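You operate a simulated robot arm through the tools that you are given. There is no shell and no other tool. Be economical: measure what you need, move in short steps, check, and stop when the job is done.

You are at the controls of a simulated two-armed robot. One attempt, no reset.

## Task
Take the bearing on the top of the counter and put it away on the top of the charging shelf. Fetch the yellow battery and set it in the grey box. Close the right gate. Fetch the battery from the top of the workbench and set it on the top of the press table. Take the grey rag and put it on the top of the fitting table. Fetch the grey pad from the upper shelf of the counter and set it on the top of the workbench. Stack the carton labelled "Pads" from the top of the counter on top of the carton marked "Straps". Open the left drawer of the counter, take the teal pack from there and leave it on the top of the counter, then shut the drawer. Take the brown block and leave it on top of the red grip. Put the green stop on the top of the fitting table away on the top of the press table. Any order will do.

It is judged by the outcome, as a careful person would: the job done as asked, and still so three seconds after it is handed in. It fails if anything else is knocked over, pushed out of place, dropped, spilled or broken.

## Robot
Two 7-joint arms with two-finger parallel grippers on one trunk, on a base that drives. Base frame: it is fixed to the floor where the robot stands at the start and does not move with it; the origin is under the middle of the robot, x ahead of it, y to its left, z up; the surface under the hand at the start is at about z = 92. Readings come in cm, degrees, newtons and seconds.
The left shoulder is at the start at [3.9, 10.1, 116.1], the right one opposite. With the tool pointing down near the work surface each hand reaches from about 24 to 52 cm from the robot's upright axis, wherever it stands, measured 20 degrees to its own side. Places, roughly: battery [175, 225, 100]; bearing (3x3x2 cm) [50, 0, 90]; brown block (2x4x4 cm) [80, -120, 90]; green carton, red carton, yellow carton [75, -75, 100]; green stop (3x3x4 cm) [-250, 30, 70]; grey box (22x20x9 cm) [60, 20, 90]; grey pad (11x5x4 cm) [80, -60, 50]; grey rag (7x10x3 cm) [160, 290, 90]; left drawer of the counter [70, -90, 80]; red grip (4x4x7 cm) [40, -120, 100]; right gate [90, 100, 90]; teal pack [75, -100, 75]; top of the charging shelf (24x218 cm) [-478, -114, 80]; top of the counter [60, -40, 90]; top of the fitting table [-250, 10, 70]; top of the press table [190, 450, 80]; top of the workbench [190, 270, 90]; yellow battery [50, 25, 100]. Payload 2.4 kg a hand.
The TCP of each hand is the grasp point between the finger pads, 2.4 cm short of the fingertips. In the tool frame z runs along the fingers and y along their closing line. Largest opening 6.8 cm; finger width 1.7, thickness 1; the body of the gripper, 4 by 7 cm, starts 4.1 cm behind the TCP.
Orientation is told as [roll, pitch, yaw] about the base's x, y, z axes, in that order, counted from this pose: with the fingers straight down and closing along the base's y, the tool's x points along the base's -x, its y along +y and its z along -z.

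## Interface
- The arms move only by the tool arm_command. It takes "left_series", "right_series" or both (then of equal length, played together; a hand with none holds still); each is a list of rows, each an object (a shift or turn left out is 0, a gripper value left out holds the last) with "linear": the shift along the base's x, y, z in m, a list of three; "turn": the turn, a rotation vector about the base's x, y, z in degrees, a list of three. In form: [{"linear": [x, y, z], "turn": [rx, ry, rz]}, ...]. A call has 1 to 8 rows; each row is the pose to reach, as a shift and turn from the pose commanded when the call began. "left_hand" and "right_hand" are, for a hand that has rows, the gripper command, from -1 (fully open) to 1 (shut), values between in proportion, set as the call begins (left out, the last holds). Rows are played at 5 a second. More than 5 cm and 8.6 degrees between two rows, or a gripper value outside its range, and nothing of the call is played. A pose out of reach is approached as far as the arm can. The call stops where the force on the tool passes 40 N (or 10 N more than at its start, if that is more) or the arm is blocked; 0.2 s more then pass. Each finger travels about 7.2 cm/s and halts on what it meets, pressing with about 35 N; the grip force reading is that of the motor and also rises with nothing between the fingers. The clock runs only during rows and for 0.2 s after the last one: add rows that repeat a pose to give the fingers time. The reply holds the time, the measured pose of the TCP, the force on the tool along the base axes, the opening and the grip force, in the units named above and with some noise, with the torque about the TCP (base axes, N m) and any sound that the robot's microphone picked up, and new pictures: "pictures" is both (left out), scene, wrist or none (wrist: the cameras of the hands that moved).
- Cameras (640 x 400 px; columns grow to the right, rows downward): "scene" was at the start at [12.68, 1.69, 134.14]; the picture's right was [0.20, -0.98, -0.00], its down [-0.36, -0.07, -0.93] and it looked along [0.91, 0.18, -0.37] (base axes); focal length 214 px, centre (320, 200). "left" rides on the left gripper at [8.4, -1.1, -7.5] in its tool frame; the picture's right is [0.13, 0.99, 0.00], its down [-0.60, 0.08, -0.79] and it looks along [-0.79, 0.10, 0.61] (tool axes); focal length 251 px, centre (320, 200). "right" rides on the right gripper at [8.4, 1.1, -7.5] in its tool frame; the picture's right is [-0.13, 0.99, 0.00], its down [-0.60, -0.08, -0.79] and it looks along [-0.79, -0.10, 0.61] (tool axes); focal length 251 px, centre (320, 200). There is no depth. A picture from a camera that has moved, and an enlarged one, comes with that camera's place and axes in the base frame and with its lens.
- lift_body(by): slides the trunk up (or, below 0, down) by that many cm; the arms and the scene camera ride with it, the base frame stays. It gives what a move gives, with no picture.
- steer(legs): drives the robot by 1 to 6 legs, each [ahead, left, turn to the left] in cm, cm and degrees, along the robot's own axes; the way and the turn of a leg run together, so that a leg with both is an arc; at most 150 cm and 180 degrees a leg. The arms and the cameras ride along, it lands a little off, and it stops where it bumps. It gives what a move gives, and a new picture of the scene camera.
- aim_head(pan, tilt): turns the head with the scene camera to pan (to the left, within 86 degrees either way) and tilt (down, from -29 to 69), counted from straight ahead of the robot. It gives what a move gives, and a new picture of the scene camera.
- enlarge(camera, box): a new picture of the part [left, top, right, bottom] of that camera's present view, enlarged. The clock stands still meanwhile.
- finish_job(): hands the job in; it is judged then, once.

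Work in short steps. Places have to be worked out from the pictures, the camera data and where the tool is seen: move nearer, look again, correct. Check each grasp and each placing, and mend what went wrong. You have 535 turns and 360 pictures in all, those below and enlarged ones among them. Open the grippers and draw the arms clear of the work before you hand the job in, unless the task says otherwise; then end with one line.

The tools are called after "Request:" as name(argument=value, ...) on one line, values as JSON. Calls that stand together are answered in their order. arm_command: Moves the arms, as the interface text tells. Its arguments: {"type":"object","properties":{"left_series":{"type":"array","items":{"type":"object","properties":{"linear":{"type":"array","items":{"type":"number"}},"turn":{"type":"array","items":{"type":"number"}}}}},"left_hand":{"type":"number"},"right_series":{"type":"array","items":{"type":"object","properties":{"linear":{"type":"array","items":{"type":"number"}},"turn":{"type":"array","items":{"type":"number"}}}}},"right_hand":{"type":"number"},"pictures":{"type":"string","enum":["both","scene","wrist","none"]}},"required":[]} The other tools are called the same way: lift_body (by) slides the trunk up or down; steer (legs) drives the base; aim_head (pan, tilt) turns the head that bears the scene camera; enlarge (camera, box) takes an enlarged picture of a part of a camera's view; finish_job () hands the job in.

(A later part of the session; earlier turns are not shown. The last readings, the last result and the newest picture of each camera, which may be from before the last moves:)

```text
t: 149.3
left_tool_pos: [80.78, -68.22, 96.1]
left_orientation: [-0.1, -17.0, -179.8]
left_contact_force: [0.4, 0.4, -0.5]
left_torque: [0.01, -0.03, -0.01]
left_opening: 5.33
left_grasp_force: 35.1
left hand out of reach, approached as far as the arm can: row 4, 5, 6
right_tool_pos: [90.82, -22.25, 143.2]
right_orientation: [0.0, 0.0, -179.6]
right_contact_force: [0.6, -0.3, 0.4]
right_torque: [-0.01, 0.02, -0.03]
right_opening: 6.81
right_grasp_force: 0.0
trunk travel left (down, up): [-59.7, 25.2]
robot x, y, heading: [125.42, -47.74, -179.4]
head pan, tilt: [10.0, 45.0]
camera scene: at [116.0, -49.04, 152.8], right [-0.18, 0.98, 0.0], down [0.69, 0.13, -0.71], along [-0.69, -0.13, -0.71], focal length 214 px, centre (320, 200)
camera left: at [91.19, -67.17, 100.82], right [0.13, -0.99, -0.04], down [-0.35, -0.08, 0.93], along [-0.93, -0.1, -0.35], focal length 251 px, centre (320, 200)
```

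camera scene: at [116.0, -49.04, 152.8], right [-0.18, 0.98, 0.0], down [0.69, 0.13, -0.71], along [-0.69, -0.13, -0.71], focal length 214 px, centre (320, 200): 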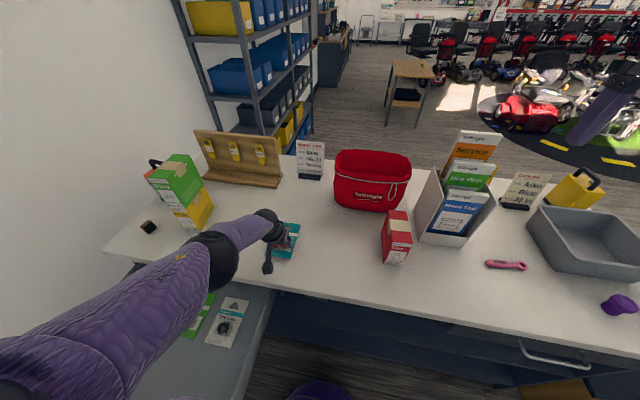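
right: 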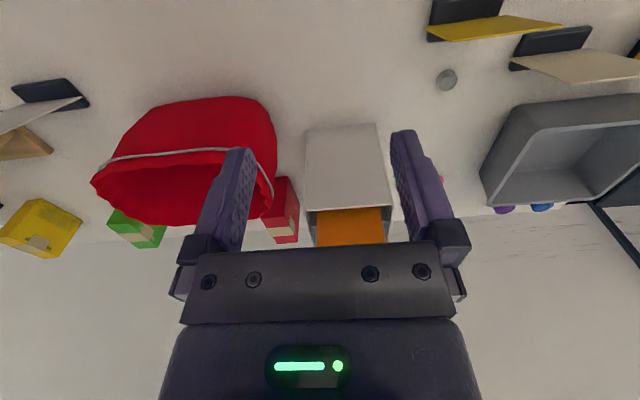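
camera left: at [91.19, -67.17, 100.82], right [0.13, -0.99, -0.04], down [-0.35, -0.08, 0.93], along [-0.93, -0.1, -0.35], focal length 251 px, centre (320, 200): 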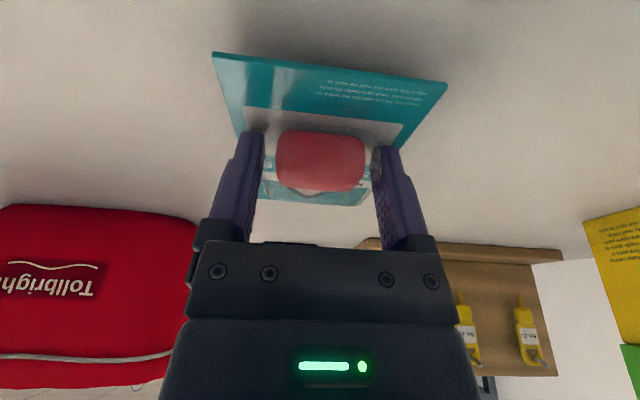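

About 0.7 cm above the top. I lower by trunk 0.7 and release.

Request:
lift_body(by=-0.7)

Request:
arm_command(left_hand=-1, left_series=[{}, {}, {}], pictures="none")

Request:
lift_body(by=18)

Request:
enlarge(camera="scene", box=[120, 100, 440, 300])

```text
t: 149.8
left_tool_pos: [80.79, -68.27, 95.51]
left_orientation: [0.0, -16.9, -179.8]
left_contact_force: [-0.8, 0.1, -0.9]
left_torque: [0.0, -0.03, 0.02]
left_opening: 5.33
left_grasp_force: 35.1
right_tool_pos: [90.89, -22.34, 142.49]
right_orientation: [-0.2, 0.1, -179.5]
right_contact_force: [-0.4, 0.2, 0.2]
right_torque: [-0.01, -0.03, -0.01]
right_opening: 6.81
right_grasp_force: 0.1
trunk travel left (down, up): [-59.0, 25.9]
robot x, y, heading: [125.11, -47.1, -179.4]
head pan, tilt: [10.0, 45.0]
```

```text
t: 150.7
left_tool_pos: [80.92, -68.37, 95.56]
left_orientation: [-0.1, -16.9, -179.7]
left_contact_force: [-0.1, 0.1, 0.0]
left_torque: [-0.01, -0.03, -0.02]
left_opening: 6.81
left_grasp_force: 0.1
right_tool_pos: [90.83, -22.19, 142.58]
right_orientation: [-0.1, 0.0, -179.5]
right_contact_force: [-0.2, 0.1, -0.6]
right_torque: [0.04, -0.01, 0.04]
right_opening: 6.76
right_grasp_force: 0.1
trunk travel left (down, up): [-59.0, 25.9]
robot x, y, heading: [125.41, -47.26, -179.3]
head pan, tilt: [10.0, 45.0]
```

```text
t: 152.7
left_tool_pos: [80.87, -68.29, 113.61]
left_orientation: [-0.1, -16.9, -179.8]
left_contact_force: [-0.5, 0.9, -0.3]
left_torque: [0.04, -0.02, 0.02]
left_opening: 6.8
left_grasp_force: 0.0
right_tool_pos: [90.7, -22.21, 160.51]
right_orientation: [-0.1, 0.0, -179.5]
right_contact_force: [-0.2, -0.4, -0.3]
right_torque: [0.01, 0.04, 0.01]
right_opening: 6.79
right_grasp_force: 0.0
trunk travel left (down, up): [-77.0, 7.9]
robot x, y, heading: [125.33, -47.5, -179.2]
head pan, tilt: [10.0, 45.0]
```

```text
2.00 times, centred on (280, 200) of scene
camera zoom: at [116.33, -49.03, 170.09], right [-0.18, 0.98, 0.0], down [0.7, 0.13, -0.71], along [-0.69, -0.13, -0.71], focal length 429 px, centre (400, 200)
```

zoom: 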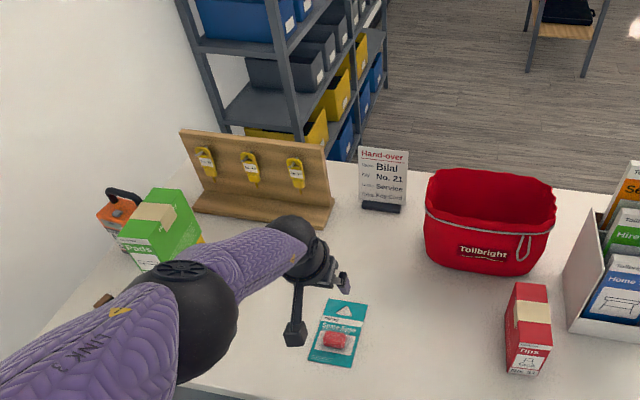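

Pack is placed on the counter. Now I back off to line the left hand up in front of the drawer handle for pushing it shut.

Request:
steer(legs=[[-58, 0, 0], [0, 28, 0]])

Request:
lift_body(by=-31)

Request:
arm_command(left_hand=1, left_series=[{}, {}, {}, {}], pictures="both")

```text
t: 157.5
left_tool_pos: [141.27, -95.58, 113.57]
left_orientation: [-0.1, -16.9, -178.9]
left_contact_force: [0.1, -1.2, 0.0]
left_torque: [0.03, 0.01, -0.01]
left_opening: 6.81
left_grasp_force: 0.1
right_tool_pos: [150.45, -49.37, 160.66]
right_orientation: [-0.1, -0.1, -178.6]
right_contact_force: [-0.5, -0.1, -0.4]
right_torque: [0.05, 0.0, -0.01]
right_opening: 6.83
right_grasp_force: 0.1
trunk travel left (down, up): [-77.0, 7.9]
robot x, y, heading: [185.78, -73.97, -178.3]
head pan, tilt: [10.0, 45.0]
camera scene: at [176.31, -75.73, 170.1], right [-0.2, 0.98, 0.0], down [0.69, 0.14, -0.71], along [-0.69, -0.14, -0.71], focal length 214 px, centre (320, 200)
```

scene: 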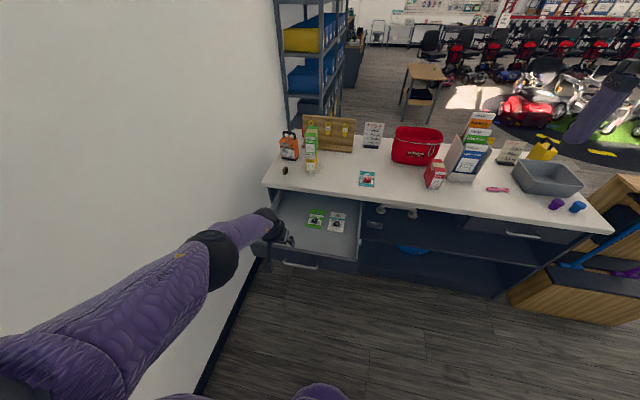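

```text
t: 160.6
left_tool_pos: [141.26, -95.59, 82.67]
left_orientation: [0.0, -16.9, -179.0]
left_contact_force: [0.7, -0.7, 0.4]
left_torque: [0.03, -0.01, -0.04]
left_opening: 6.79
left_grasp_force: 0.1
right_tool_pos: [150.38, -49.26, 129.54]
right_orientation: [0.0, 0.0, -178.6]
right_contact_force: [0.1, 0.4, -0.1]
right_torque: [0.02, 0.03, -0.02]
right_opening: 6.79
right_grasp_force: 0.1
trunk travel left (down, up): [-46.0, 38.9]
robot x, y, heading: [185.53, -73.99, -178.1]
head pan, tilt: [10.0, 45.0]
```

```text
t: 161.6
left_tool_pos: [141.1, -95.5, 82.52]
left_orientation: [-0.1, -16.9, -178.8]
left_contact_force: [0.0, 0.6, 0.3]
left_torque: [0.0, 0.01, -0.01]
left_opening: 0.01
left_grasp_force: 23.6
right_tool_pos: [150.31, -49.38, 129.56]
right_orientation: [-0.2, 0.0, -178.6]
right_contact_force: [1.0, 1.1, 0.3]
right_torque: [0.02, 0.04, -0.03]
right_opening: 6.81
right_grasp_force: 0.1
trunk travel left (down, up): [-46.0, 38.9]
robot x, y, heading: [185.04, -73.85, -178.4]
head pan, tilt: [10.0, 45.0]
camera scene: at [174.95, -75.69, 139.06], right [-0.2, 0.98, 0.0], down [0.69, 0.14, -0.71], along [-0.69, -0.14, -0.71], focal length 214 px, centre (320, 200)
camera left: at [151.59, -94.18, 87.28], right [0.14, -0.99, -0.04], down [-0.35, -0.09, 0.93], along [-0.93, -0.12, -0.35], focal length 251 px, centre (320, 200)
```

scene: 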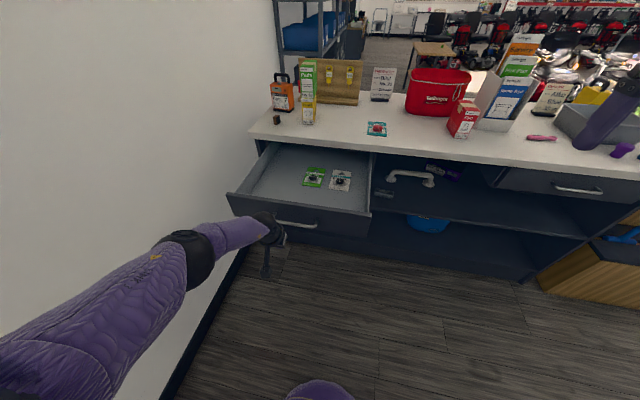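
left: 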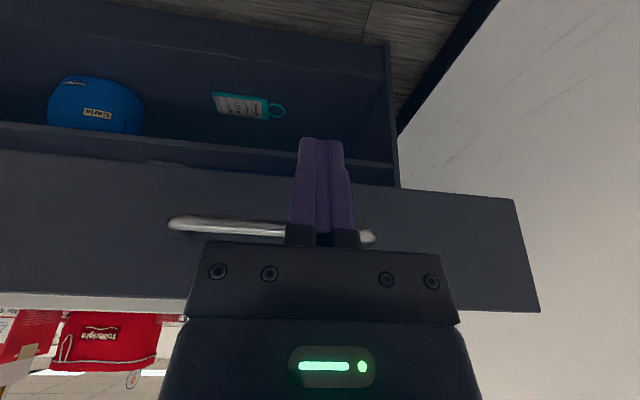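

The fingers are in front of the handle. I drive forward to push it shut.

Request:
steer(legs=[[0, 0, -1.6], [43, 0, 0]])

```text
t: 164.6
left_tool_pos: [97.18, -94.18, 82.58]
left_orientation: [-0.1, -16.9, 179.4]
left_contact_force: [-0.1, 0.5, 0.2]
left_torque: [0.02, -0.04, 0.03]
left_opening: 0.0
left_grasp_force: 23.6
right_tool_pos: [107.74, -48.18, 129.6]
right_orientation: [-0.2, 0.0, 179.7]
right_contact_force: [0.4, 0.4, -1.3]
right_torque: [-0.01, -0.02, 0.01]
right_opening: 6.79
right_grasp_force: 0.1
trunk travel left (down, up): [-46.0, 38.9]
robot x, y, heading: [141.75, -73.99, 180.0]
head pan, tilt: [10.0, 45.0]
camera scene: at [131.45, -75.32, 139.05], right [-0.17, 0.99, 0.0], down [0.7, 0.12, -0.71], along [-0.7, -0.12, -0.71], focal length 214 px, centre (320, 200)
```

scene: 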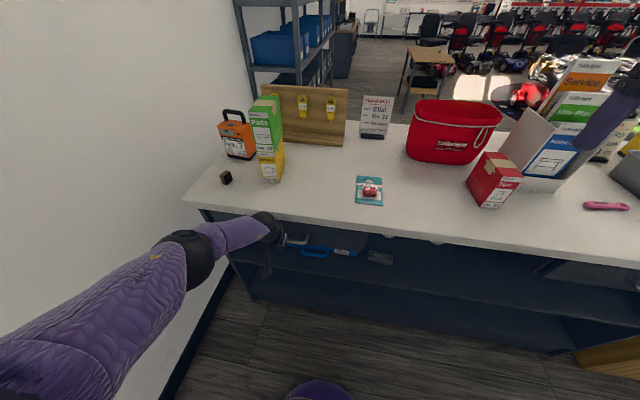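

Request:
steer(legs=[[3.5, 0, 0]])

Request:
enlarge(camera="left", box=[0, 0, 640, 400])

```text
t: 165.5
left_tool_pos: [96.16, -94.09, 82.23]
left_orientation: [0.1, -15.7, 179.5]
left_contact_force: [4.8, 0.5, -0.9]
left_torque: [-0.02, 0.01, 0.06]
left_opening: 0.0
left_grasp_force: 23.5
right_tool_pos: [106.08, -48.41, 129.56]
right_orientation: [-0.1, -0.2, 179.9]
right_contact_force: [0.5, -0.2, -1.0]
right_torque: [-0.02, 0.02, -0.03]
right_opening: 6.81
right_grasp_force: 0.2
trunk travel left (down, up): [-46.0, 38.9]
robot x, y, heading: [139.99, -73.77, -179.9]
head pan, tilt: [10.0, 45.0]
stopped in leg 1: the force on the tool passed its limit at 75 N (the readings are from after the stop); the commanded pose is now the measured one
camera scene: at [129.89, -75.34, 139.07], right [-0.17, 0.98, 0.0], down [0.7, 0.12, -0.71], along [-0.7, -0.12, -0.71], focal length 214 px, centre (320, 200)
```

scene: 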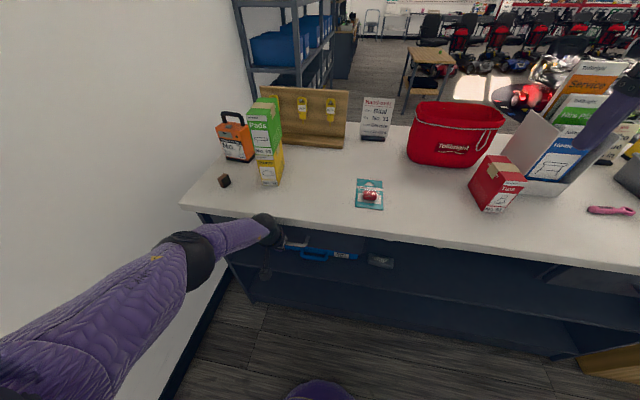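

```text
1.00 times, centred on (320, 200) of left (not enlarged: the box is as wide or as high as the picture)
camera zoom: at [106.49, -93.16, 87.12], right [0.12, -0.99, -0.03], down [-0.37, -0.08, 0.93], along [-0.92, -0.1, -0.37], focal length 251 px, centre (320, 200)
```

zoom: 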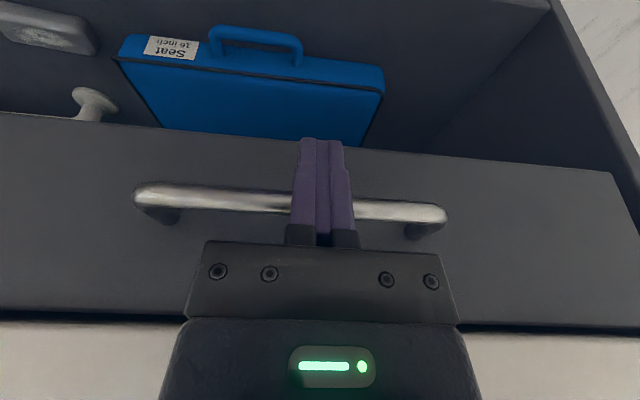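

Stopped by a force spike; I push gently another bit with the arm to verify it's fully shut.

Request:
arm_command(left_series=[{"linear": [-0.006, 0, 0]}, {"linear": [-0.012, 0, 0]}, {"linear": [-0.018, 0, 0]}, {"linear": [-0.024, 0, 0]}], pictures="wrist")

```text
t: 166.0
left_tool_pos: [96.04, -94.2, 81.8]
left_orientation: [0.1, -14.8, 179.7]
left_contact_force: [14.6, 2.8, -6.0]
left_torque: [0.02, 0.06, 0.13]
left_opening: 0.0
left_grasp_force: 23.9
right_tool_pos: [106.25, -48.33, 129.49]
right_orientation: [-0.1, -0.1, -179.9]
right_contact_force: [0.0, -0.6, -0.3]
right_torque: [-0.01, -0.03, -0.01]
right_opening: 6.81
right_grasp_force: 0.2
trunk travel left (down, up): [-46.0, 38.9]
robot x, y, heading: [140.01, -73.84, -179.8]
head pan, tilt: [10.0, 45.0]
stopped in row 2 (left hand): the force on the tool passed its limit at 46 N (the readings are from after the stop); the commanded pose is now the measured one
camera left: at [106.3, -93.17, 86.93], right [0.12, -0.99, -0.03], down [-0.38, -0.08, 0.92], along [-0.92, -0.1, -0.39], focal length 251 px, centre (320, 200)
```

left: 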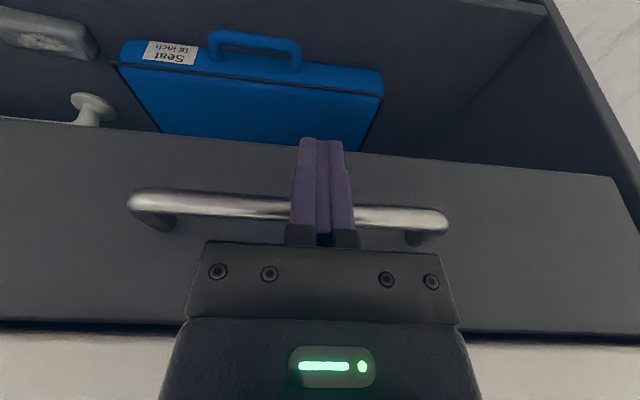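

Hard stop – drawer is shut. I back off and raise the left hand to a compact pose, then view the shelf for the grey pad.

Request:
steer(legs=[[-22, -14, 0]])

Request:
arm_command(left_hand=-1, left_series=[{"linear": [0.01, 0, 0.04], "turn": [0, -4, 0]}, {"linear": [0.02, 0, 0.08], "turn": [0, -8, 0]}, {"linear": [0.03, 0, 0.12], "turn": [0, -12, 0]}, {"linear": [0.04, 0, 0.16], "turn": [0, -15, 0]}, {"linear": [0.05, 0, 0.2], "turn": [0, -15, 0]}, {"linear": [0.06, 0, 0.24], "turn": [0, -15, 0]}], pictures="none")

Request:
lift_body(by=-28)

Request:
aim_head(pan=0, tilt=35)

```text
t: 167.9
left_tool_pos: [118.17, -79.74, 81.92]
left_orientation: [0.1, -15.1, 179.4]
left_contact_force: [-0.2, -0.3, 0.7]
left_torque: [-0.02, 0.01, 0.03]
left_opening: 0.0
left_grasp_force: 23.4
right_tool_pos: [128.59, -33.81, 129.69]
right_orientation: [-0.1, -0.1, 179.8]
right_contact_force: [0.8, -0.5, 0.0]
right_torque: [0.01, 0.0, -0.04]
right_opening: 6.79
right_grasp_force: 0.0
trunk travel left (down, up): [-46.0, 38.9]
robot x, y, heading: [162.64, -59.12, 180.2]
head pan, tilt: [10.0, 45.0]
camera scene: at [152.36, -60.93, 139.06], right [-0.17, 0.99, 0.0], down [0.7, 0.12, -0.71], along [-0.7, -0.12, -0.71], focal length 214 px, centre (320, 200)
```

scene: 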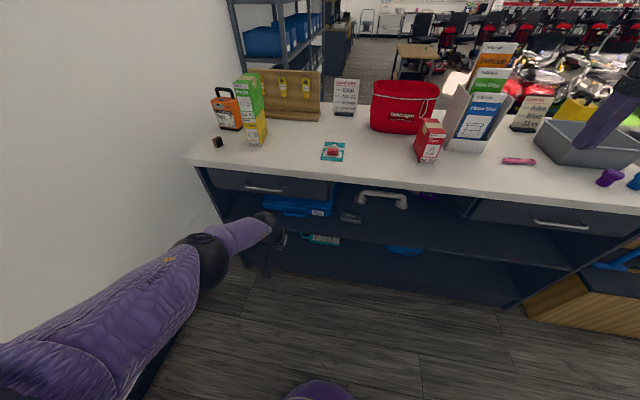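

```text
t: 169.3
left_tool_pos: [124.07, -79.73, 105.88]
left_orientation: [-0.1, 0.0, 179.4]
left_contact_force: [-0.1, 0.0, -0.2]
left_torque: [0.02, -0.03, 0.02]
left_opening: 6.79
left_grasp_force: 0.1
right_tool_pos: [128.6, -33.81, 129.61]
right_orientation: [-0.2, -0.1, 179.7]
right_contact_force: [-0.9, 0.4, 0.7]
right_torque: [0.0, 0.0, 0.01]
right_opening: 6.82
right_grasp_force: 0.1
trunk travel left (down, up): [-46.0, 38.9]
robot x, y, heading: [162.49, -59.24, 179.9]
head pan, tilt: [10.0, 45.0]
```

```text
t: 172.1
left_tool_pos: [124.01, -79.79, 77.91]
left_orientation: [-0.1, -0.1, 179.6]
left_contact_force: [0.1, 0.2, 0.4]
left_torque: [0.04, 0.02, -0.02]
left_opening: 6.8
left_grasp_force: 0.0
right_tool_pos: [128.61, -33.84, 101.61]
right_orientation: [-0.1, -0.1, 179.8]
right_contact_force: [0.0, -0.5, -0.6]
right_torque: [0.0, 0.01, -0.02]
right_opening: 6.76
right_grasp_force: 0.0
trunk travel left (down, up): [-18.0, 67.0]
robot x, y, heading: [162.61, -59.87, 179.9]
head pan, tilt: [10.0, 45.0]
```

```text
t: 172.8
left_tool_pos: [124.04, -79.66, 77.94]
left_orientation: [-0.1, 0.0, 179.4]
left_contact_force: [0.3, -0.4, -0.8]
left_torque: [0.04, 0.01, -0.01]
left_opening: 6.82
left_grasp_force: 0.1
right_tool_pos: [128.52, -33.81, 101.67]
right_orientation: [-0.1, 0.1, 179.8]
right_contact_force: [0.5, -0.5, -0.4]
right_torque: [-0.03, -0.03, -0.01]
right_opening: 6.8
right_grasp_force: 0.0
trunk travel left (down, up): [-18.0, 67.0]
robot x, y, heading: [162.68, -59.43, 179.8]
head pan, tilt: [0.0, 35.0]
camera scene: at [146.14, -59.55, 112.2], right [0.0, 1.0, 0.0], down [0.57, 0.0, -0.82], along [-0.82, 0.0, -0.57], focal length 214 px, centre (320, 200)
```

scene: 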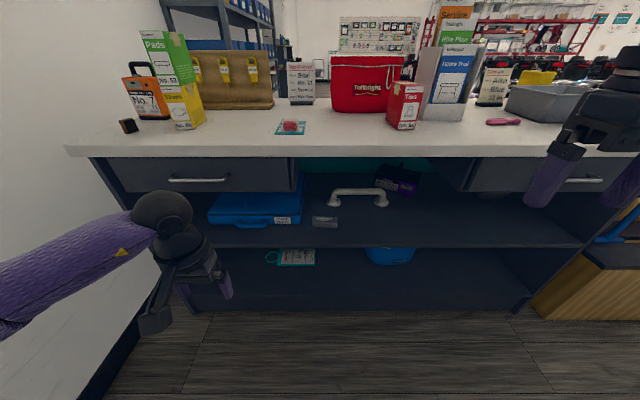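

Left drawer looks flush. I zoom on the pad on the upper shelf.

Request:
enlarge(camera="scene", box=[240, 150, 420, 262])

```text
3.56 times, centred on (330, 206) of scene
camera zoom: at [146.14, -59.55, 112.2], right [0.0, 1.0, 0.0], down [0.57, 0.0, -0.82], along [-0.82, 0.0, -0.57], focal length 763 px, centre (284, 179)
```

zoom: 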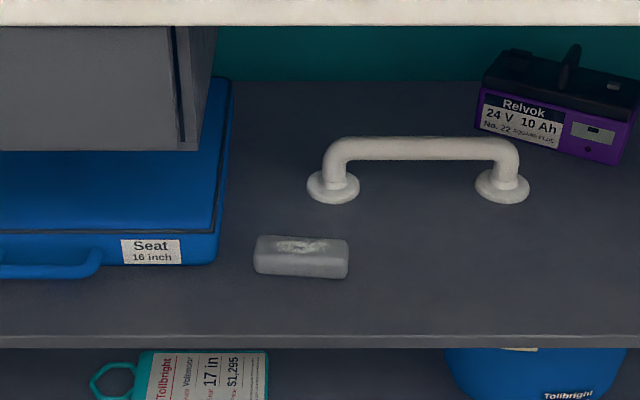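

Pad centre ≈(79.8,-57.6), top z≈57, long axis along y, 4–5 cm deep. I rotate the right hand by +90° (closing along x) and tuck the left hand back.

Request:
arm_command(right_series=[{"turn": [0, 0, 8]}, {"turn": [0, 0, 16]}, {"turn": [0, 0, 24]}, {"turn": [0, 0, 32]}, {"turn": [0, 0, 40]}, {"turn": [0, 0, 48]}], left_series=[{"linear": [0.02, 0, 0.02]}, {"linear": [0.04, -0.01, 0.04]}, {"linear": [0.06, -0.02, 0.06]}, {"linear": [0.08, -0.03, 0.08]}, {"linear": [0.09, -0.04, 0.1]}, {"linear": [0.1, -0.05, 0.12]}], pictures="none")

Request:
arm_command(right_series=[{"turn": [0, 0, 8], "linear": [0, 0, -0.03]}, {"turn": [0, 0, 16], "linear": [0, 0, -0.06]}, {"turn": [0, 0, 24], "linear": [0, -0.01, -0.1]}, {"turn": [0, 0, 32], "linear": [0, -0.02, -0.14]}, {"turn": [0, 0, 40], "linear": [0, -0.03, -0.18]}, {"turn": [0, 0, 46], "linear": [0, -0.04, -0.22]}], pictures="scene")

```text
t: 174.2
left_tool_pos: [134.01, -84.73, 89.83]
left_orientation: [-0.1, 0.0, 179.5]
left_contact_force: [-0.1, 0.7, 0.7]
left_torque: [-0.01, 0.01, -0.02]
left_opening: 6.79
left_grasp_force: 0.0
right_tool_pos: [131.44, -38.7, 99.18]
right_orientation: [-0.1, 0.0, -132.2]
right_contact_force: [-0.2, -0.3, -0.1]
right_torque: [-0.03, 0.03, 0.03]
right_opening: 6.81
right_grasp_force: 0.1
right hand out of reach, approached as far as the arm can: row 4, 5, 6
trunk travel left (down, up): [-18.0, 67.0]
robot x, y, heading: [162.79, -59.6, 179.9]
head pan, tilt: [0.0, 35.0]
```

```text
t: 175.6
left_tool_pos: [134.09, -84.78, 89.87]
left_orientation: [-0.1, -0.1, 179.5]
left_contact_force: [-0.7, 0.9, -0.2]
left_torque: [-0.02, 0.03, 0.0]
left_opening: 6.82
left_grasp_force: 0.0
right_tool_pos: [137.14, -52.91, 76.67]
right_orientation: [-0.3, -1.0, -85.2]
right_contact_force: [0.0, 0.6, 0.2]
right_torque: [0.01, 0.02, 0.03]
right_opening: 6.8
right_grasp_force: 0.0
right hand out of reach, approached as far as the arm can: row 1, 2, 3, 4, 5, 6
trunk travel left (down, up): [-18.0, 67.0]
robot x, y, heading: [162.78, -59.7, 179.9]
head pan, tilt: [0.0, 35.0]
camera scene: at [146.18, -59.56, 112.21], right [0.0, 1.0, 0.0], down [0.57, 0.0, -0.82], along [-0.82, 0.0, -0.57], focal length 214 px, centre (320, 200)
```

scene: 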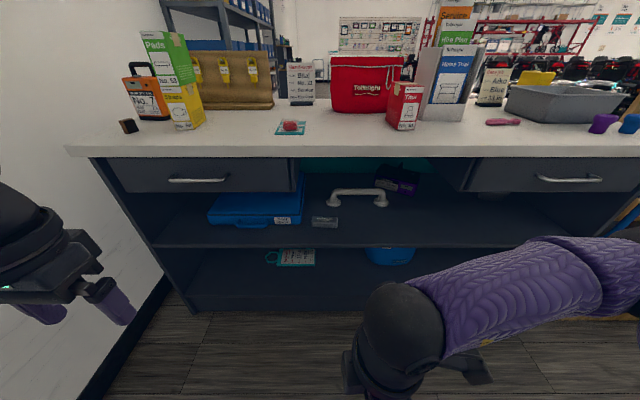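

The hand got pulled inboard by the wrist limits. I test whether this orientation can reach the needed relative spot (47 ahead, 15 right).

Request:
arm_command(right_series=[{"linear": [-0.04, 0.01, -0.01]}, {"linear": [-0.08, 0.03, -0.02]}, {"linear": [-0.12, 0.05, -0.03]}, {"linear": [-0.16, 0.07, -0.04]}, {"linear": [-0.2, 0.08, -0.06]}, {"linear": [-0.21, 0.086, -0.1]}], pictures="scene")

```text
t: 177.0
left_tool_pos: [134.02, -84.65, 89.83]
left_orientation: [-0.1, 0.0, 179.6]
left_contact_force: [0.9, 0.4, 0.8]
left_torque: [0.03, 0.0, -0.01]
left_opening: 6.79
left_grasp_force: 0.1
right_tool_pos: [132.56, -50.67, 67.05]
right_orientation: [-0.8, 0.0, -86.3]
right_contact_force: [0.5, 0.0, 0.5]
right_torque: [0.01, 0.02, 0.0]
right_opening: 6.82
right_grasp_force: 0.1
right hand out of reach, approached as far as the arm can: row 1, 2, 3, 4, 5, 6
trunk travel left (down, up): [-18.0, 67.0]
robot x, y, heading: [162.74, -59.34, 179.8]
head pan, tilt: [0.0, 35.0]
camera scene: at [146.16, -59.54, 112.2], right [0.0, 1.0, 0.0], down [0.57, 0.0, -0.82], along [-0.82, 0.0, -0.57], focal length 214 px, centre (320, 200)
```

scene: 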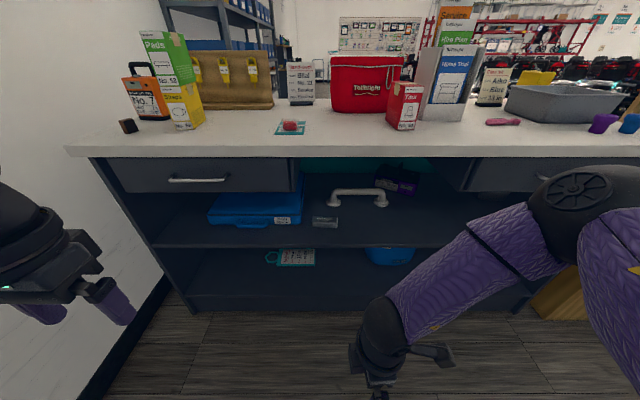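

This yaw can't reach. Better: turn the robot 45° left and keep only 45° of hand yaw. I rotate the hand back 48° while extending it, then turn and reposition the base.

Request:
arm_command(right_series=[{"turn": [0, 0, -8], "linear": [-0.01, 0.01, 0]}, {"turn": [0, 0, -16], "linear": [-0.03, 0.02, 0]}, {"turn": [0, 0, -24], "linear": [-0.05, 0.03, 0]}, {"turn": [0, 0, -32], "linear": [-0.07, 0.04, 0]}, {"turn": [0, 0, -40], "linear": [-0.09, 0.05, 0]}, {"turn": [0, 0, -48], "linear": [-0.1, 0.06, 0]}], pictures="none")

Request:
steer(legs=[[0, -22, 0], [0, 0, 45]])

```text
t: 178.4
left_tool_pos: [134.09, -84.74, 89.87]
left_orientation: [-0.2, 0.0, 179.5]
left_contact_force: [-0.8, -0.4, 0.2]
left_torque: [0.02, 0.01, 0.02]
left_opening: 6.8
left_grasp_force: 0.1
right_tool_pos: [122.17, -44.74, 66.85]
right_orientation: [-0.1, 0.0, -134.2]
right_contact_force: [0.6, -0.3, 0.2]
right_torque: [0.01, 0.02, -0.04]
right_opening: 6.81
right_grasp_force: 0.2
right hand out of reach, approached as far as the arm can: row 2, 3, 4, 5
trunk travel left (down, up): [-18.0, 67.0]
robot x, y, heading: [162.59, -59.24, 180.1]
head pan, tilt: [0.0, 35.0]
```

```text
t: 182.2
left_tool_pos: [160.43, -75.29, 89.8]
left_orientation: [-0.1, 0.0, -135.4]
left_contact_force: [-0.4, 0.4, -0.7]
left_torque: [0.01, 0.01, -0.04]
left_opening: 6.81
left_grasp_force: 0.0
right_tool_pos: [123.84, -55.45, 66.85]
right_orientation: [0.0, -0.1, -89.2]
right_contact_force: [0.6, -0.4, -0.2]
right_torque: [0.0, 0.02, -0.01]
right_opening: 6.81
right_grasp_force: 0.2
trunk travel left (down, up): [-18.0, 67.0]
robot x, y, heading: [162.85, -37.31, -135.2]
head pan, tilt: [0.0, 35.0]
camera scene: at [151.01, -48.97, 112.2], right [-0.71, 0.71, 0.0], down [0.41, 0.41, -0.82], along [-0.58, -0.58, -0.57], focal length 214 px, centre (320, 200)
```

scene: 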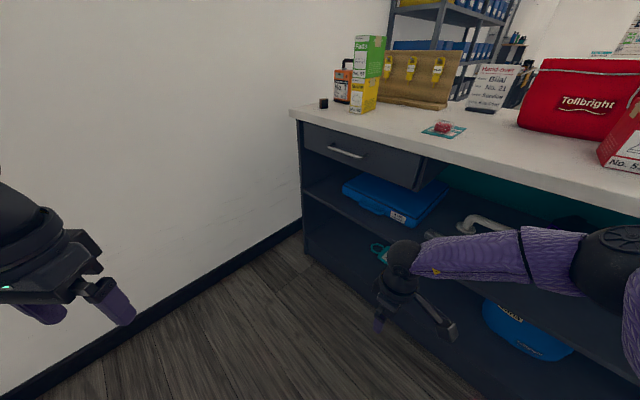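

Hand yaw is right (closing along x). I lower the trunk 16 cm, extend the hand to the needed relative position in free space, and check where the elbow sits.

Request:
lift_body(by=-16)

Request:
arm_command(right_series=[{"linear": [-0.02, -0.02, 0.01]}, {"linear": [-0.04, -0.03, 0.03]}, {"linear": [-0.04, -0.03, 0.055]}], pictures="none")

Request:
aim_head(pan=-30, tilt=30)

```text
t: 184.0
left_tool_pos: [160.34, -75.19, 73.73]
left_orientation: [-0.1, -0.1, -135.6]
left_contact_force: [-0.3, -0.3, -0.7]
left_torque: [0.01, 0.02, -0.04]
left_opening: 6.8
left_grasp_force: 0.1
right_tool_pos: [123.85, -55.31, 50.8]
right_orientation: [-0.2, 0.0, -89.2]
right_contact_force: [0.0, -0.4, -0.1]
right_torque: [-0.01, -0.03, 0.06]
right_opening: 6.8
right_grasp_force: 0.1
trunk travel left (down, up): [-2.0, 82.9]
robot x, y, heading: [162.62, -37.06, -135.1]
head pan, tilt: [0.0, 35.0]
```

```text
t: 184.8
left_tool_pos: [160.31, -75.25, 73.83]
left_orientation: [-0.1, 0.0, -135.5]
left_contact_force: [-0.3, -0.4, 0.7]
left_torque: [0.02, -0.02, -0.01]
left_opening: 6.81
left_grasp_force: 0.1
right_tool_pos: [120.11, -58.28, 55.25]
right_orientation: [0.0, -0.1, -89.2]
right_contact_force: [-0.2, 0.0, -0.1]
right_torque: [-0.01, 0.0, 0.0]
right_opening: 6.79
right_grasp_force: 0.1
right hand out of reach, approached as far as the arm can: row 2, 3
trunk travel left (down, up): [-2.0, 82.9]
robot x, y, heading: [162.75, -37.32, -135.3]
head pan, tilt: [0.0, 35.0]
```

```text
t: 185.8
left_tool_pos: [160.26, -75.31, 73.81]
left_orientation: [-0.1, 0.0, -135.6]
left_contact_force: [0.5, 0.9, -0.4]
left_torque: [0.0, 0.03, 0.01]
left_opening: 6.78
left_grasp_force: 0.2
right_tool_pos: [120.21, -58.05, 55.26]
right_orientation: [-0.1, 0.0, -89.2]
right_contact_force: [0.4, 0.6, 0.2]
right_torque: [-0.05, -0.04, 0.0]
right_opening: 6.79
right_grasp_force: 0.0
trunk travel left (down, up): [-2.0, 82.9]
robot x, y, heading: [162.76, -36.89, -135.1]
head pan, tilt: [-30.0, 30.0]
camera scene: at [144.73, -48.86, 96.39], right [-0.26, 0.97, 0.0], down [0.48, 0.13, -0.87], along [-0.84, -0.22, -0.5], focal length 214 px, centre (320, 200)
```

scene: 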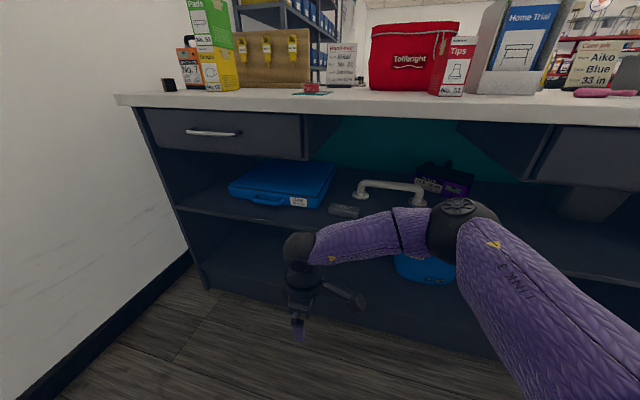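

Arm geometry: wrist ball ~17 above TCP, elbow at z≈76 – it would intrude under the counter a lot. I use heading 205° instead (less intrusion), raise 5.5 cm, and approach in steps.

Request:
steer(legs=[[0, 0, -20], [6.5, 13.9, 0]])

Request:
lift_body(by=5.5)

Request:
aim_head(pan=-15, tilt=35)

```text
t: 188.2
left_tool_pos: [147.71, -87.7, 73.79]
left_orientation: [-0.1, -0.1, -155.4]
left_contact_force: [0.3, 1.1, 0.4]
left_torque: [0.01, 0.0, 0.0]
left_opening: 6.82
left_grasp_force: 0.1
right_tool_pos: [115.82, -57.97, 55.23]
right_orientation: [-0.1, -0.1, -109.0]
right_contact_force: [0.6, -0.3, 0.3]
right_torque: [0.04, -0.05, 0.0]
right_opening: 6.8
right_grasp_force: 0.1
trunk travel left (down, up): [-2.0, 82.9]
robot x, y, heading: [162.69, -52.54, -154.9]
head pan, tilt: [-30.0, 30.0]
camera scene: at [141.95, -57.6, 96.39], right [0.08, 1.0, 0.0], down [0.5, -0.04, -0.87], along [-0.86, 0.07, -0.5], focal length 214 px, centre (320, 200)
```

scene: 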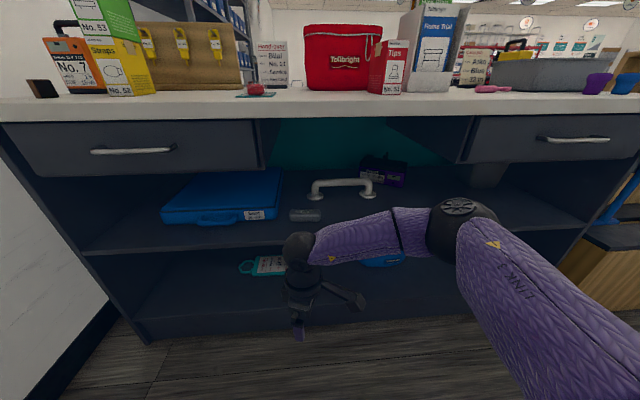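

```text
t: 189.2
left_tool_pos: [147.65, -87.68, 79.39]
left_orientation: [-0.2, 0.0, -155.5]
left_contact_force: [0.0, 0.9, 0.4]
left_torque: [-0.02, -0.04, -0.01]
left_opening: 6.82
left_grasp_force: 0.0
right_tool_pos: [115.64, -58.0, 62.82]
right_orientation: [-2.6, -2.3, -109.0]
right_contact_force: [-0.5, 0.0, 0.0]
right_torque: [-0.01, 0.03, 0.0]
right_opening: 6.8
right_grasp_force: 0.0
trunk travel left (down, up): [-7.5, 77.4]
robot x, y, heading: [162.67, -52.81, -154.9]
head pan, tilt: [-30.0, 30.0]
```

```text
t: 190.0
left_tool_pos: [147.6, -87.72, 79.42]
left_orientation: [-0.1, 0.0, -155.2]
left_contact_force: [0.5, 0.5, 0.5]
left_torque: [0.0, 0.01, 0.0]
left_opening: 6.8
left_grasp_force: 0.1
right_tool_pos: [115.7, -57.96, 62.93]
right_orientation: [-2.7, -2.5, -109.0]
right_contact_force: [-0.1, 0.2, 0.2]
right_torque: [-0.01, -0.01, 0.01]
right_opening: 6.81
right_grasp_force: 0.1
trunk travel left (down, up): [-7.5, 77.4]
robot x, y, heading: [162.91, -52.81, -154.9]
head pan, tilt: [-15.0, 35.0]
camera scene: at [144.11, -59.06, 101.37], right [-0.18, 0.98, 0.0], down [0.56, 0.1, -0.82], along [-0.81, -0.14, -0.57], focal length 214 px, centre (320, 200)
```

scene: 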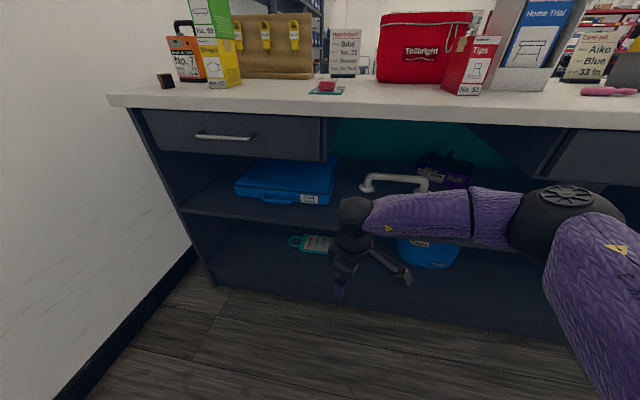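

The elbow would hit the counter's underside this way. I test the opposite hand yaw (−90° relative), first in free space.

Request:
arm_command(right_series=[{"turn": [0, 0, -8.3]}, {"turn": [0, 0, -16.6]}, {"turn": [0, 0, -24.9]}, {"turn": [0, 0, -33.2]}, {"turn": [0, 0, -41.5]}, {"turn": [0, 0, -49.8]}, {"turn": [0, 0, -58]}, {"turn": [0, 0, -66]}], pictures="none")

Request:
arm_command(right_series=[{"turn": [0, 0, -8.3]}, {"turn": [0, 0, -16.6]}, {"turn": [0, 0, -24.9]}, {"turn": [0, 0, -33.2]}, {"turn": [0, 0, -41.5]}, {"turn": [0, 0, -49.8]}, {"turn": [0, 0, -58]}, {"turn": [0, 0, -66]}], pictures="scene")

```text
t: 191.8
left_tool_pos: [147.66, -87.72, 79.34]
left_orientation: [-0.1, 0.0, -155.2]
left_contact_force: [0.0, -0.1, 0.5]
left_torque: [-0.03, 0.01, -0.03]
left_opening: 6.8
left_grasp_force: 0.0
right_tool_pos: [115.73, -58.05, 62.74]
right_orientation: [-2.6, -2.3, -175.2]
right_contact_force: [1.3, -0.2, 0.2]
right_torque: [0.01, 0.0, -0.01]
right_opening: 6.8
right_grasp_force: 0.1
trunk travel left (down, up): [-7.5, 77.4]
robot x, y, heading: [162.58, -52.61, -155.0]
head pan, tilt: [-15.0, 35.0]
```

```text
t: 193.6
left_tool_pos: [147.68, -87.7, 79.36]
left_orientation: [-0.1, 0.0, -155.3]
left_contact_force: [-0.5, -0.1, 0.2]
left_torque: [0.0, 0.01, -0.01]
left_opening: 6.81
left_grasp_force: 0.0
right_tool_pos: [115.76, -58.16, 62.82]
right_orientation: [-2.6, -2.5, 118.8]
right_contact_force: [-0.2, -0.3, 0.6]
right_torque: [0.0, 0.0, 0.02]
right_opening: 6.79
right_grasp_force: 0.1
trunk travel left (down, up): [-7.5, 77.4]
robot x, y, heading: [162.86, -52.68, -154.9]
head pan, tilt: [-15.0, 35.0]
camera scene: at [144.12, -59.06, 101.37], right [-0.18, 0.98, 0.0], down [0.56, 0.1, -0.82], along [-0.81, -0.14, -0.57], focal length 214 px, centre (320, 200)
```

scene: 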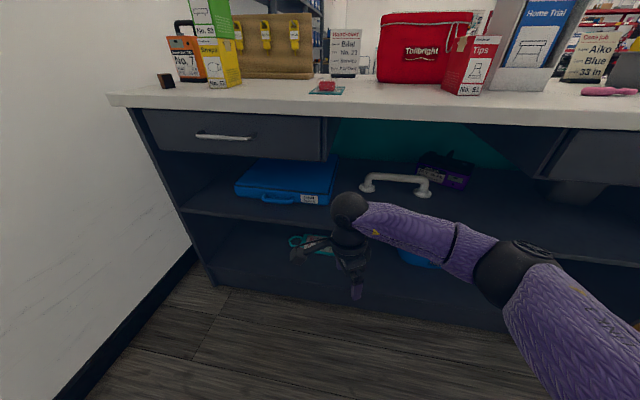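

This yaw direction reaches well with the elbow lower and further back. I turn the robot back to heading 180°, align, and tuck the left hand further out.

Request:
steer(legs=[[0, 0, -25.1], [0, 18.5, 0]])

Request:
arm_command(right_series=[{"turn": [-1.4, 1.2, -4]}, {"turn": [-2.7, 2.4, -8]}, {"turn": [-2.7, 2.4, -8]}, {"turn": [-2.7, 2.4, -8]}], left_series=[{"linear": [0.02, -0.03, 0.02]}, {"linear": [0.04, -0.06, 0.04]}, {"linear": [0.06, -0.09, 0.06]}, {"linear": [0.08, -0.12, 0.08]}], pictures="scene")

```text
t: 196.4
left_tool_pos: [134.35, -96.8, 79.35]
left_orientation: [-0.1, 0.1, 179.7]
left_contact_force: [0.0, -0.6, 0.6]
left_torque: [-0.02, 0.02, -0.01]
left_opening: 6.79
left_grasp_force: 0.1
right_tool_pos: [117.77, -56.51, 62.82]
right_orientation: [-2.6, -2.4, 94.0]
right_contact_force: [0.3, 0.1, -0.2]
right_torque: [0.04, -0.01, -0.02]
right_opening: 6.78
right_grasp_force: 0.0
trunk travel left (down, up): [-7.5, 77.4]
robot x, y, heading: [162.74, -71.47, -179.6]
head pan, tilt: [-15.0, 35.0]
camera scene: at [143.26, -69.34, 101.37], right [0.26, 0.97, 0.0], down [0.55, -0.15, -0.82], along [-0.79, 0.21, -0.57], focal length 214 px, centre (320, 200)
```

scene: 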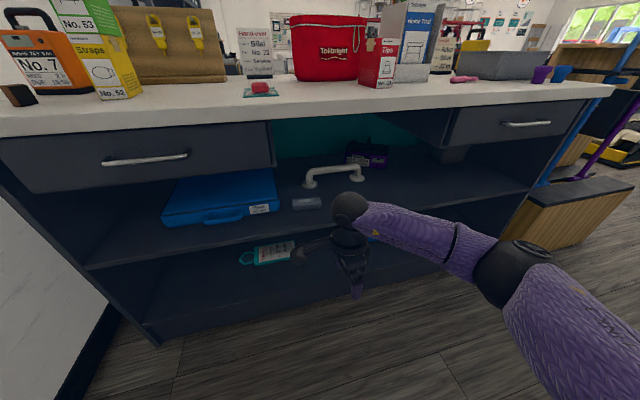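

```text
t: 197.4
left_tool_pos: [142.46, -108.57, 87.17]
left_orientation: [-0.1, 0.1, 179.8]
left_contact_force: [-0.1, 0.5, -0.7]
left_torque: [0.01, 0.0, 0.01]
left_opening: 6.8
left_grasp_force: 0.1
right_tool_pos: [117.94, -56.43, 62.76]
right_orientation: [-0.1, 0.3, 86.0]
right_contact_force: [-0.5, 0.7, -0.5]
right_torque: [0.0, 0.0, 0.01]
right_opening: 6.79
right_grasp_force: 0.0
trunk travel left (down, up): [-7.5, 77.4]
robot x, y, heading: [162.81, -71.13, -179.7]
head pan, tilt: [-15.0, 35.0]
camera scene: at [143.25, -69.35, 101.37], right [0.26, 0.97, 0.0], down [0.56, -0.15, -0.82], along [-0.79, 0.21, -0.57], focal length 214 px, centre (320, 200)
```

scene: 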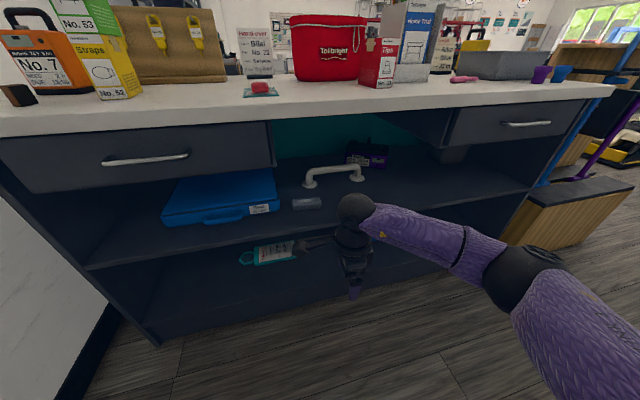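

Good: elbow is well outside. I drive forward 30 cm under the counter and check.

Request:
steer(legs=[[30, 0, 0]])

Request:
enlarge(camera="right", box=[0, 0, 640, 400])

```text
t: 199.4
left_tool_pos: [112.84, -108.78, 87.33]
left_orientation: [-0.1, 0.0, -180.0]
left_contact_force: [0.0, -0.1, -0.2]
left_torque: [0.02, 0.01, 0.03]
left_opening: 6.81
left_grasp_force: 0.0
right_tool_pos: [87.97, -56.85, 62.82]
right_orientation: [-0.2, 0.2, 86.3]
right_contact_force: [0.2, 0.2, 0.0]
right_torque: [-0.01, 0.0, 0.02]
right_opening: 6.81
right_grasp_force: 0.1
trunk travel left (down, up): [-7.5, 77.4]
robot x, y, heading: [133.19, -71.69, -179.5]
head pan, tilt: [-15.0, 35.0]
camera scene: at [113.54, -69.64, 101.37], right [0.25, 0.97, 0.0], down [0.56, -0.14, -0.82], along [-0.79, 0.2, -0.57], focal length 214 px, centre (320, 200)
```

scene: 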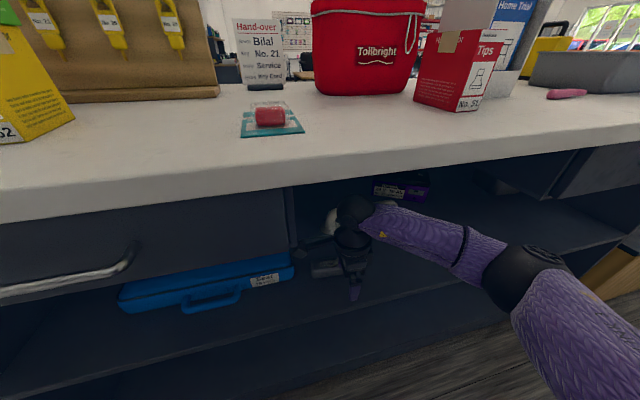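

```text
1.00 times, centred on (320, 200) of right (not enlarged: the box is as wide or as high as the picture)
camera zoom: at [86.39, -65.22, 70.32], right [-0.98, 0.19, 0.0], down [0.12, 0.6, 0.79], along [0.16, 0.77, -0.61], focal length 251 px, centre (320, 200)
```

zoom: 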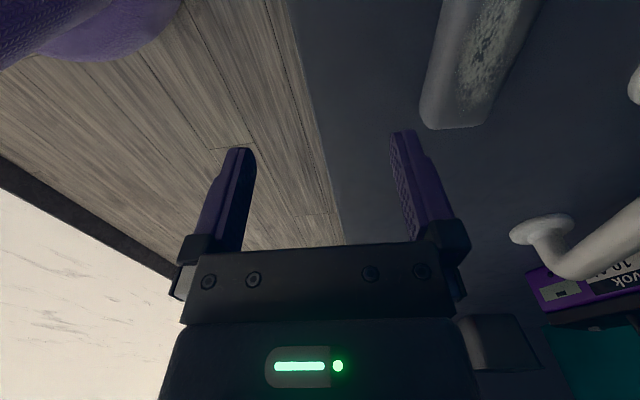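

Pad's depth spans x≈77–81.7. I drive 8.4 cm further so TCP is above x≈79.5, then look.

Request:
steer(legs=[[8.4, 0, 0]])

Request:
enlarge(camera="right", box=[0, 0, 640, 400])

```text
t: 200.5
left_tool_pos: [104.38, -108.87, 87.22]
left_orientation: [-0.1, -0.1, -180.0]
left_contact_force: [-0.4, 0.2, -0.2]
left_torque: [0.0, 0.0, 0.02]
left_opening: 6.8
left_grasp_force: 0.0
right_tool_pos: [79.56, -56.96, 62.82]
right_orientation: [-0.1, 0.3, 86.2]
right_contact_force: [-0.5, -0.1, 0.0]
right_torque: [0.0, -0.01, -0.03]
right_opening: 6.8
right_grasp_force: 0.1
trunk travel left (down, up): [-7.5, 77.4]
robot x, y, heading: [124.42, -71.71, -179.6]
head pan, tilt: [-15.0, 35.0]
camera scene: at [105.03, -69.69, 101.37], right [0.25, 0.97, 0.0], down [0.56, -0.14, -0.82], along [-0.79, 0.21, -0.57], focal length 214 px, centre (320, 200)
```

scene: 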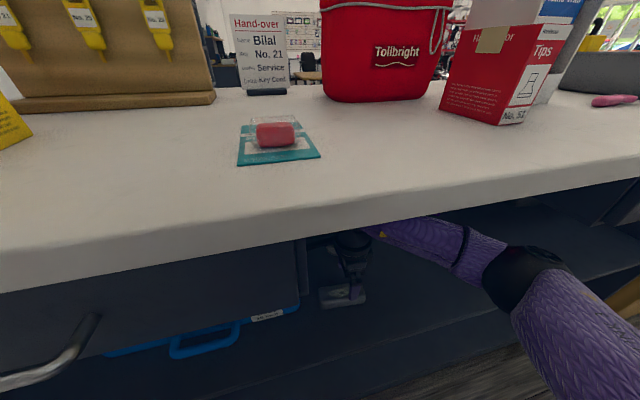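

```text
1.00 times, centred on (320, 200) of right (not enlarged: the box is as wide or as high as the picture)
camera zoom: at [77.88, -65.23, 70.32], right [-0.98, 0.19, 0.0], down [0.12, 0.6, 0.79], along [0.16, 0.77, -0.61], focal length 251 px, centre (320, 200)
```

zoom: 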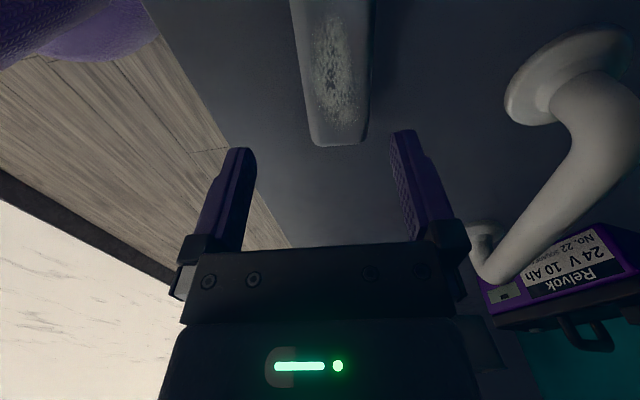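

Pad sits about 0.8 cm further back than the finger centre. I shift −0.8 cm in x and lower 5 cm.

Request:
arm_command(right_series=[{"linear": [-0.008, 0, -0.015]}, {"linear": [-0.008, 0, -0.035]}, {"linear": [-0.008, 0, -0.052]}, {"linear": [-0.008, 0, -0.052]}], pictures="wrist")

```text
t: 201.5
left_tool_pos: [104.34, -108.84, 87.24]
left_orientation: [-0.1, -0.1, -180.0]
left_contact_force: [0.2, -0.8, -0.5]
left_torque: [0.03, 0.0, -0.02]
left_opening: 6.84
left_grasp_force: 0.1
right_tool_pos: [78.85, -56.85, 57.59]
right_orientation: [-0.3, 0.3, 86.1]
right_contact_force: [-0.1, 0.4, 0.4]
right_torque: [0.01, -0.05, 0.0]
right_opening: 6.82
right_grasp_force: 0.1
trunk travel left (down, up): [-7.5, 77.4]
robot x, y, heading: [124.79, -71.76, -179.8]
head pan, tilt: [-15.0, 35.0]
camera right: at [77.13, -65.23, 65.1], right [-0.98, 0.19, 0.0], down [0.12, 0.6, 0.79], along [0.16, 0.77, -0.61], focal length 251 px, centre (320, 200)
```

right: 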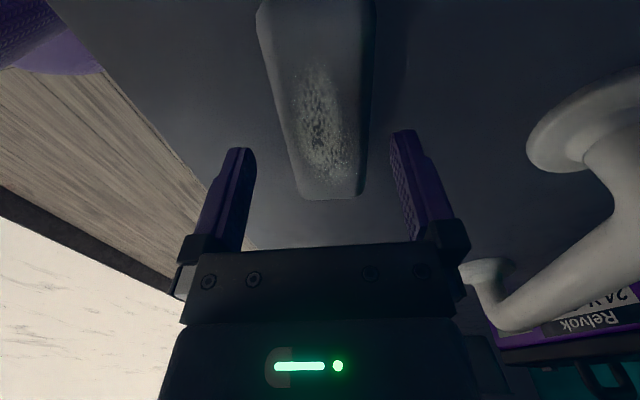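

The pad is between the fingers. Closing.

Request:
arm_command(right_hand=1, right_series=[{}, {}, {}, {}, {}], pictures="wrist")

```text
t: 202.7
left_tool_pos: [104.39, -108.81, 87.22]
left_orientation: [-0.1, 0.0, -180.1]
left_contact_force: [-0.6, -0.1, -0.8]
left_torque: [-0.01, 0.02, -0.03]
left_opening: 6.79
left_grasp_force: 0.1
right_tool_pos: [78.85, -56.9, 57.7]
right_orientation: [-0.3, 0.3, 86.2]
right_contact_force: [-0.5, -0.2, -0.7]
right_torque: [0.0, 0.0, -0.01]
right_opening: 0.03
right_grasp_force: 23.2
trunk travel left (down, up): [-7.5, 77.4]
robot x, y, heading: [124.94, -71.28, -179.6]
head pan, tilt: [-15.0, 35.0]
camera right: at [77.12, -65.23, 65.12], right [-0.98, 0.19, 0.0], down [0.12, 0.6, 0.79], along [0.16, 0.77, -0.61], focal length 251 px, centre (320, 200)
```

right: 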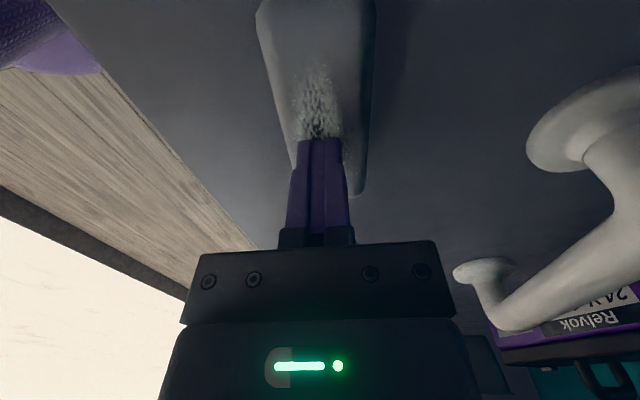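

Fingers closed above the pad: its top is at z≈54.7. I open and lower 3 cm more.

Request:
arm_command(right_hand=-1, right_series=[{}, {}, {}, {"linear": [0, 0, -0.015]}, {"linear": [0, 0, -0.03]}, {"linear": [0, 0, -0.03]}], pictures="wrist")

```text
t: 204.1
left_tool_pos: [104.4, -108.81, 87.14]
left_orientation: [-0.2, 0.0, -180.0]
left_contact_force: [-0.5, -1.0, 0.6]
left_torque: [0.01, -0.02, 0.0]
left_opening: 6.8
left_grasp_force: 0.0
right_tool_pos: [78.75, -57.0, 54.42]
right_orientation: [-0.3, 0.4, 86.2]
right_contact_force: [0.6, -0.2, -0.5]
right_torque: [0.0, 0.02, -0.01]
right_opening: 6.81
right_grasp_force: 0.1
trunk travel left (down, up): [-7.5, 77.4]
robot x, y, heading: [124.44, -71.6, -179.5]
head pan, tilt: [-15.0, 35.0]
camera right: at [77.09, -65.3, 62.03], right [-0.98, 0.19, 0.0], down [0.12, 0.6, 0.79], along [0.16, 0.77, -0.61], focal length 251 px, centre (320, 200)
```

right: 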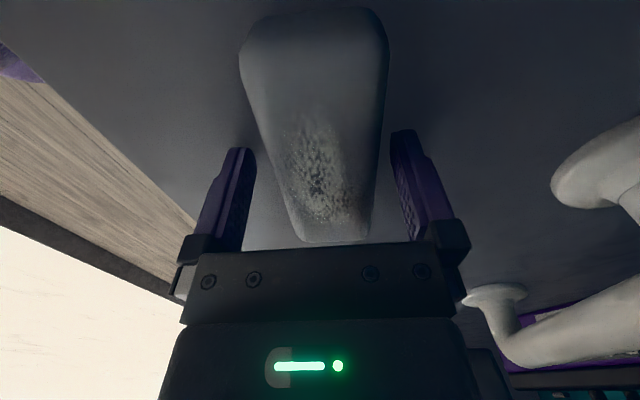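

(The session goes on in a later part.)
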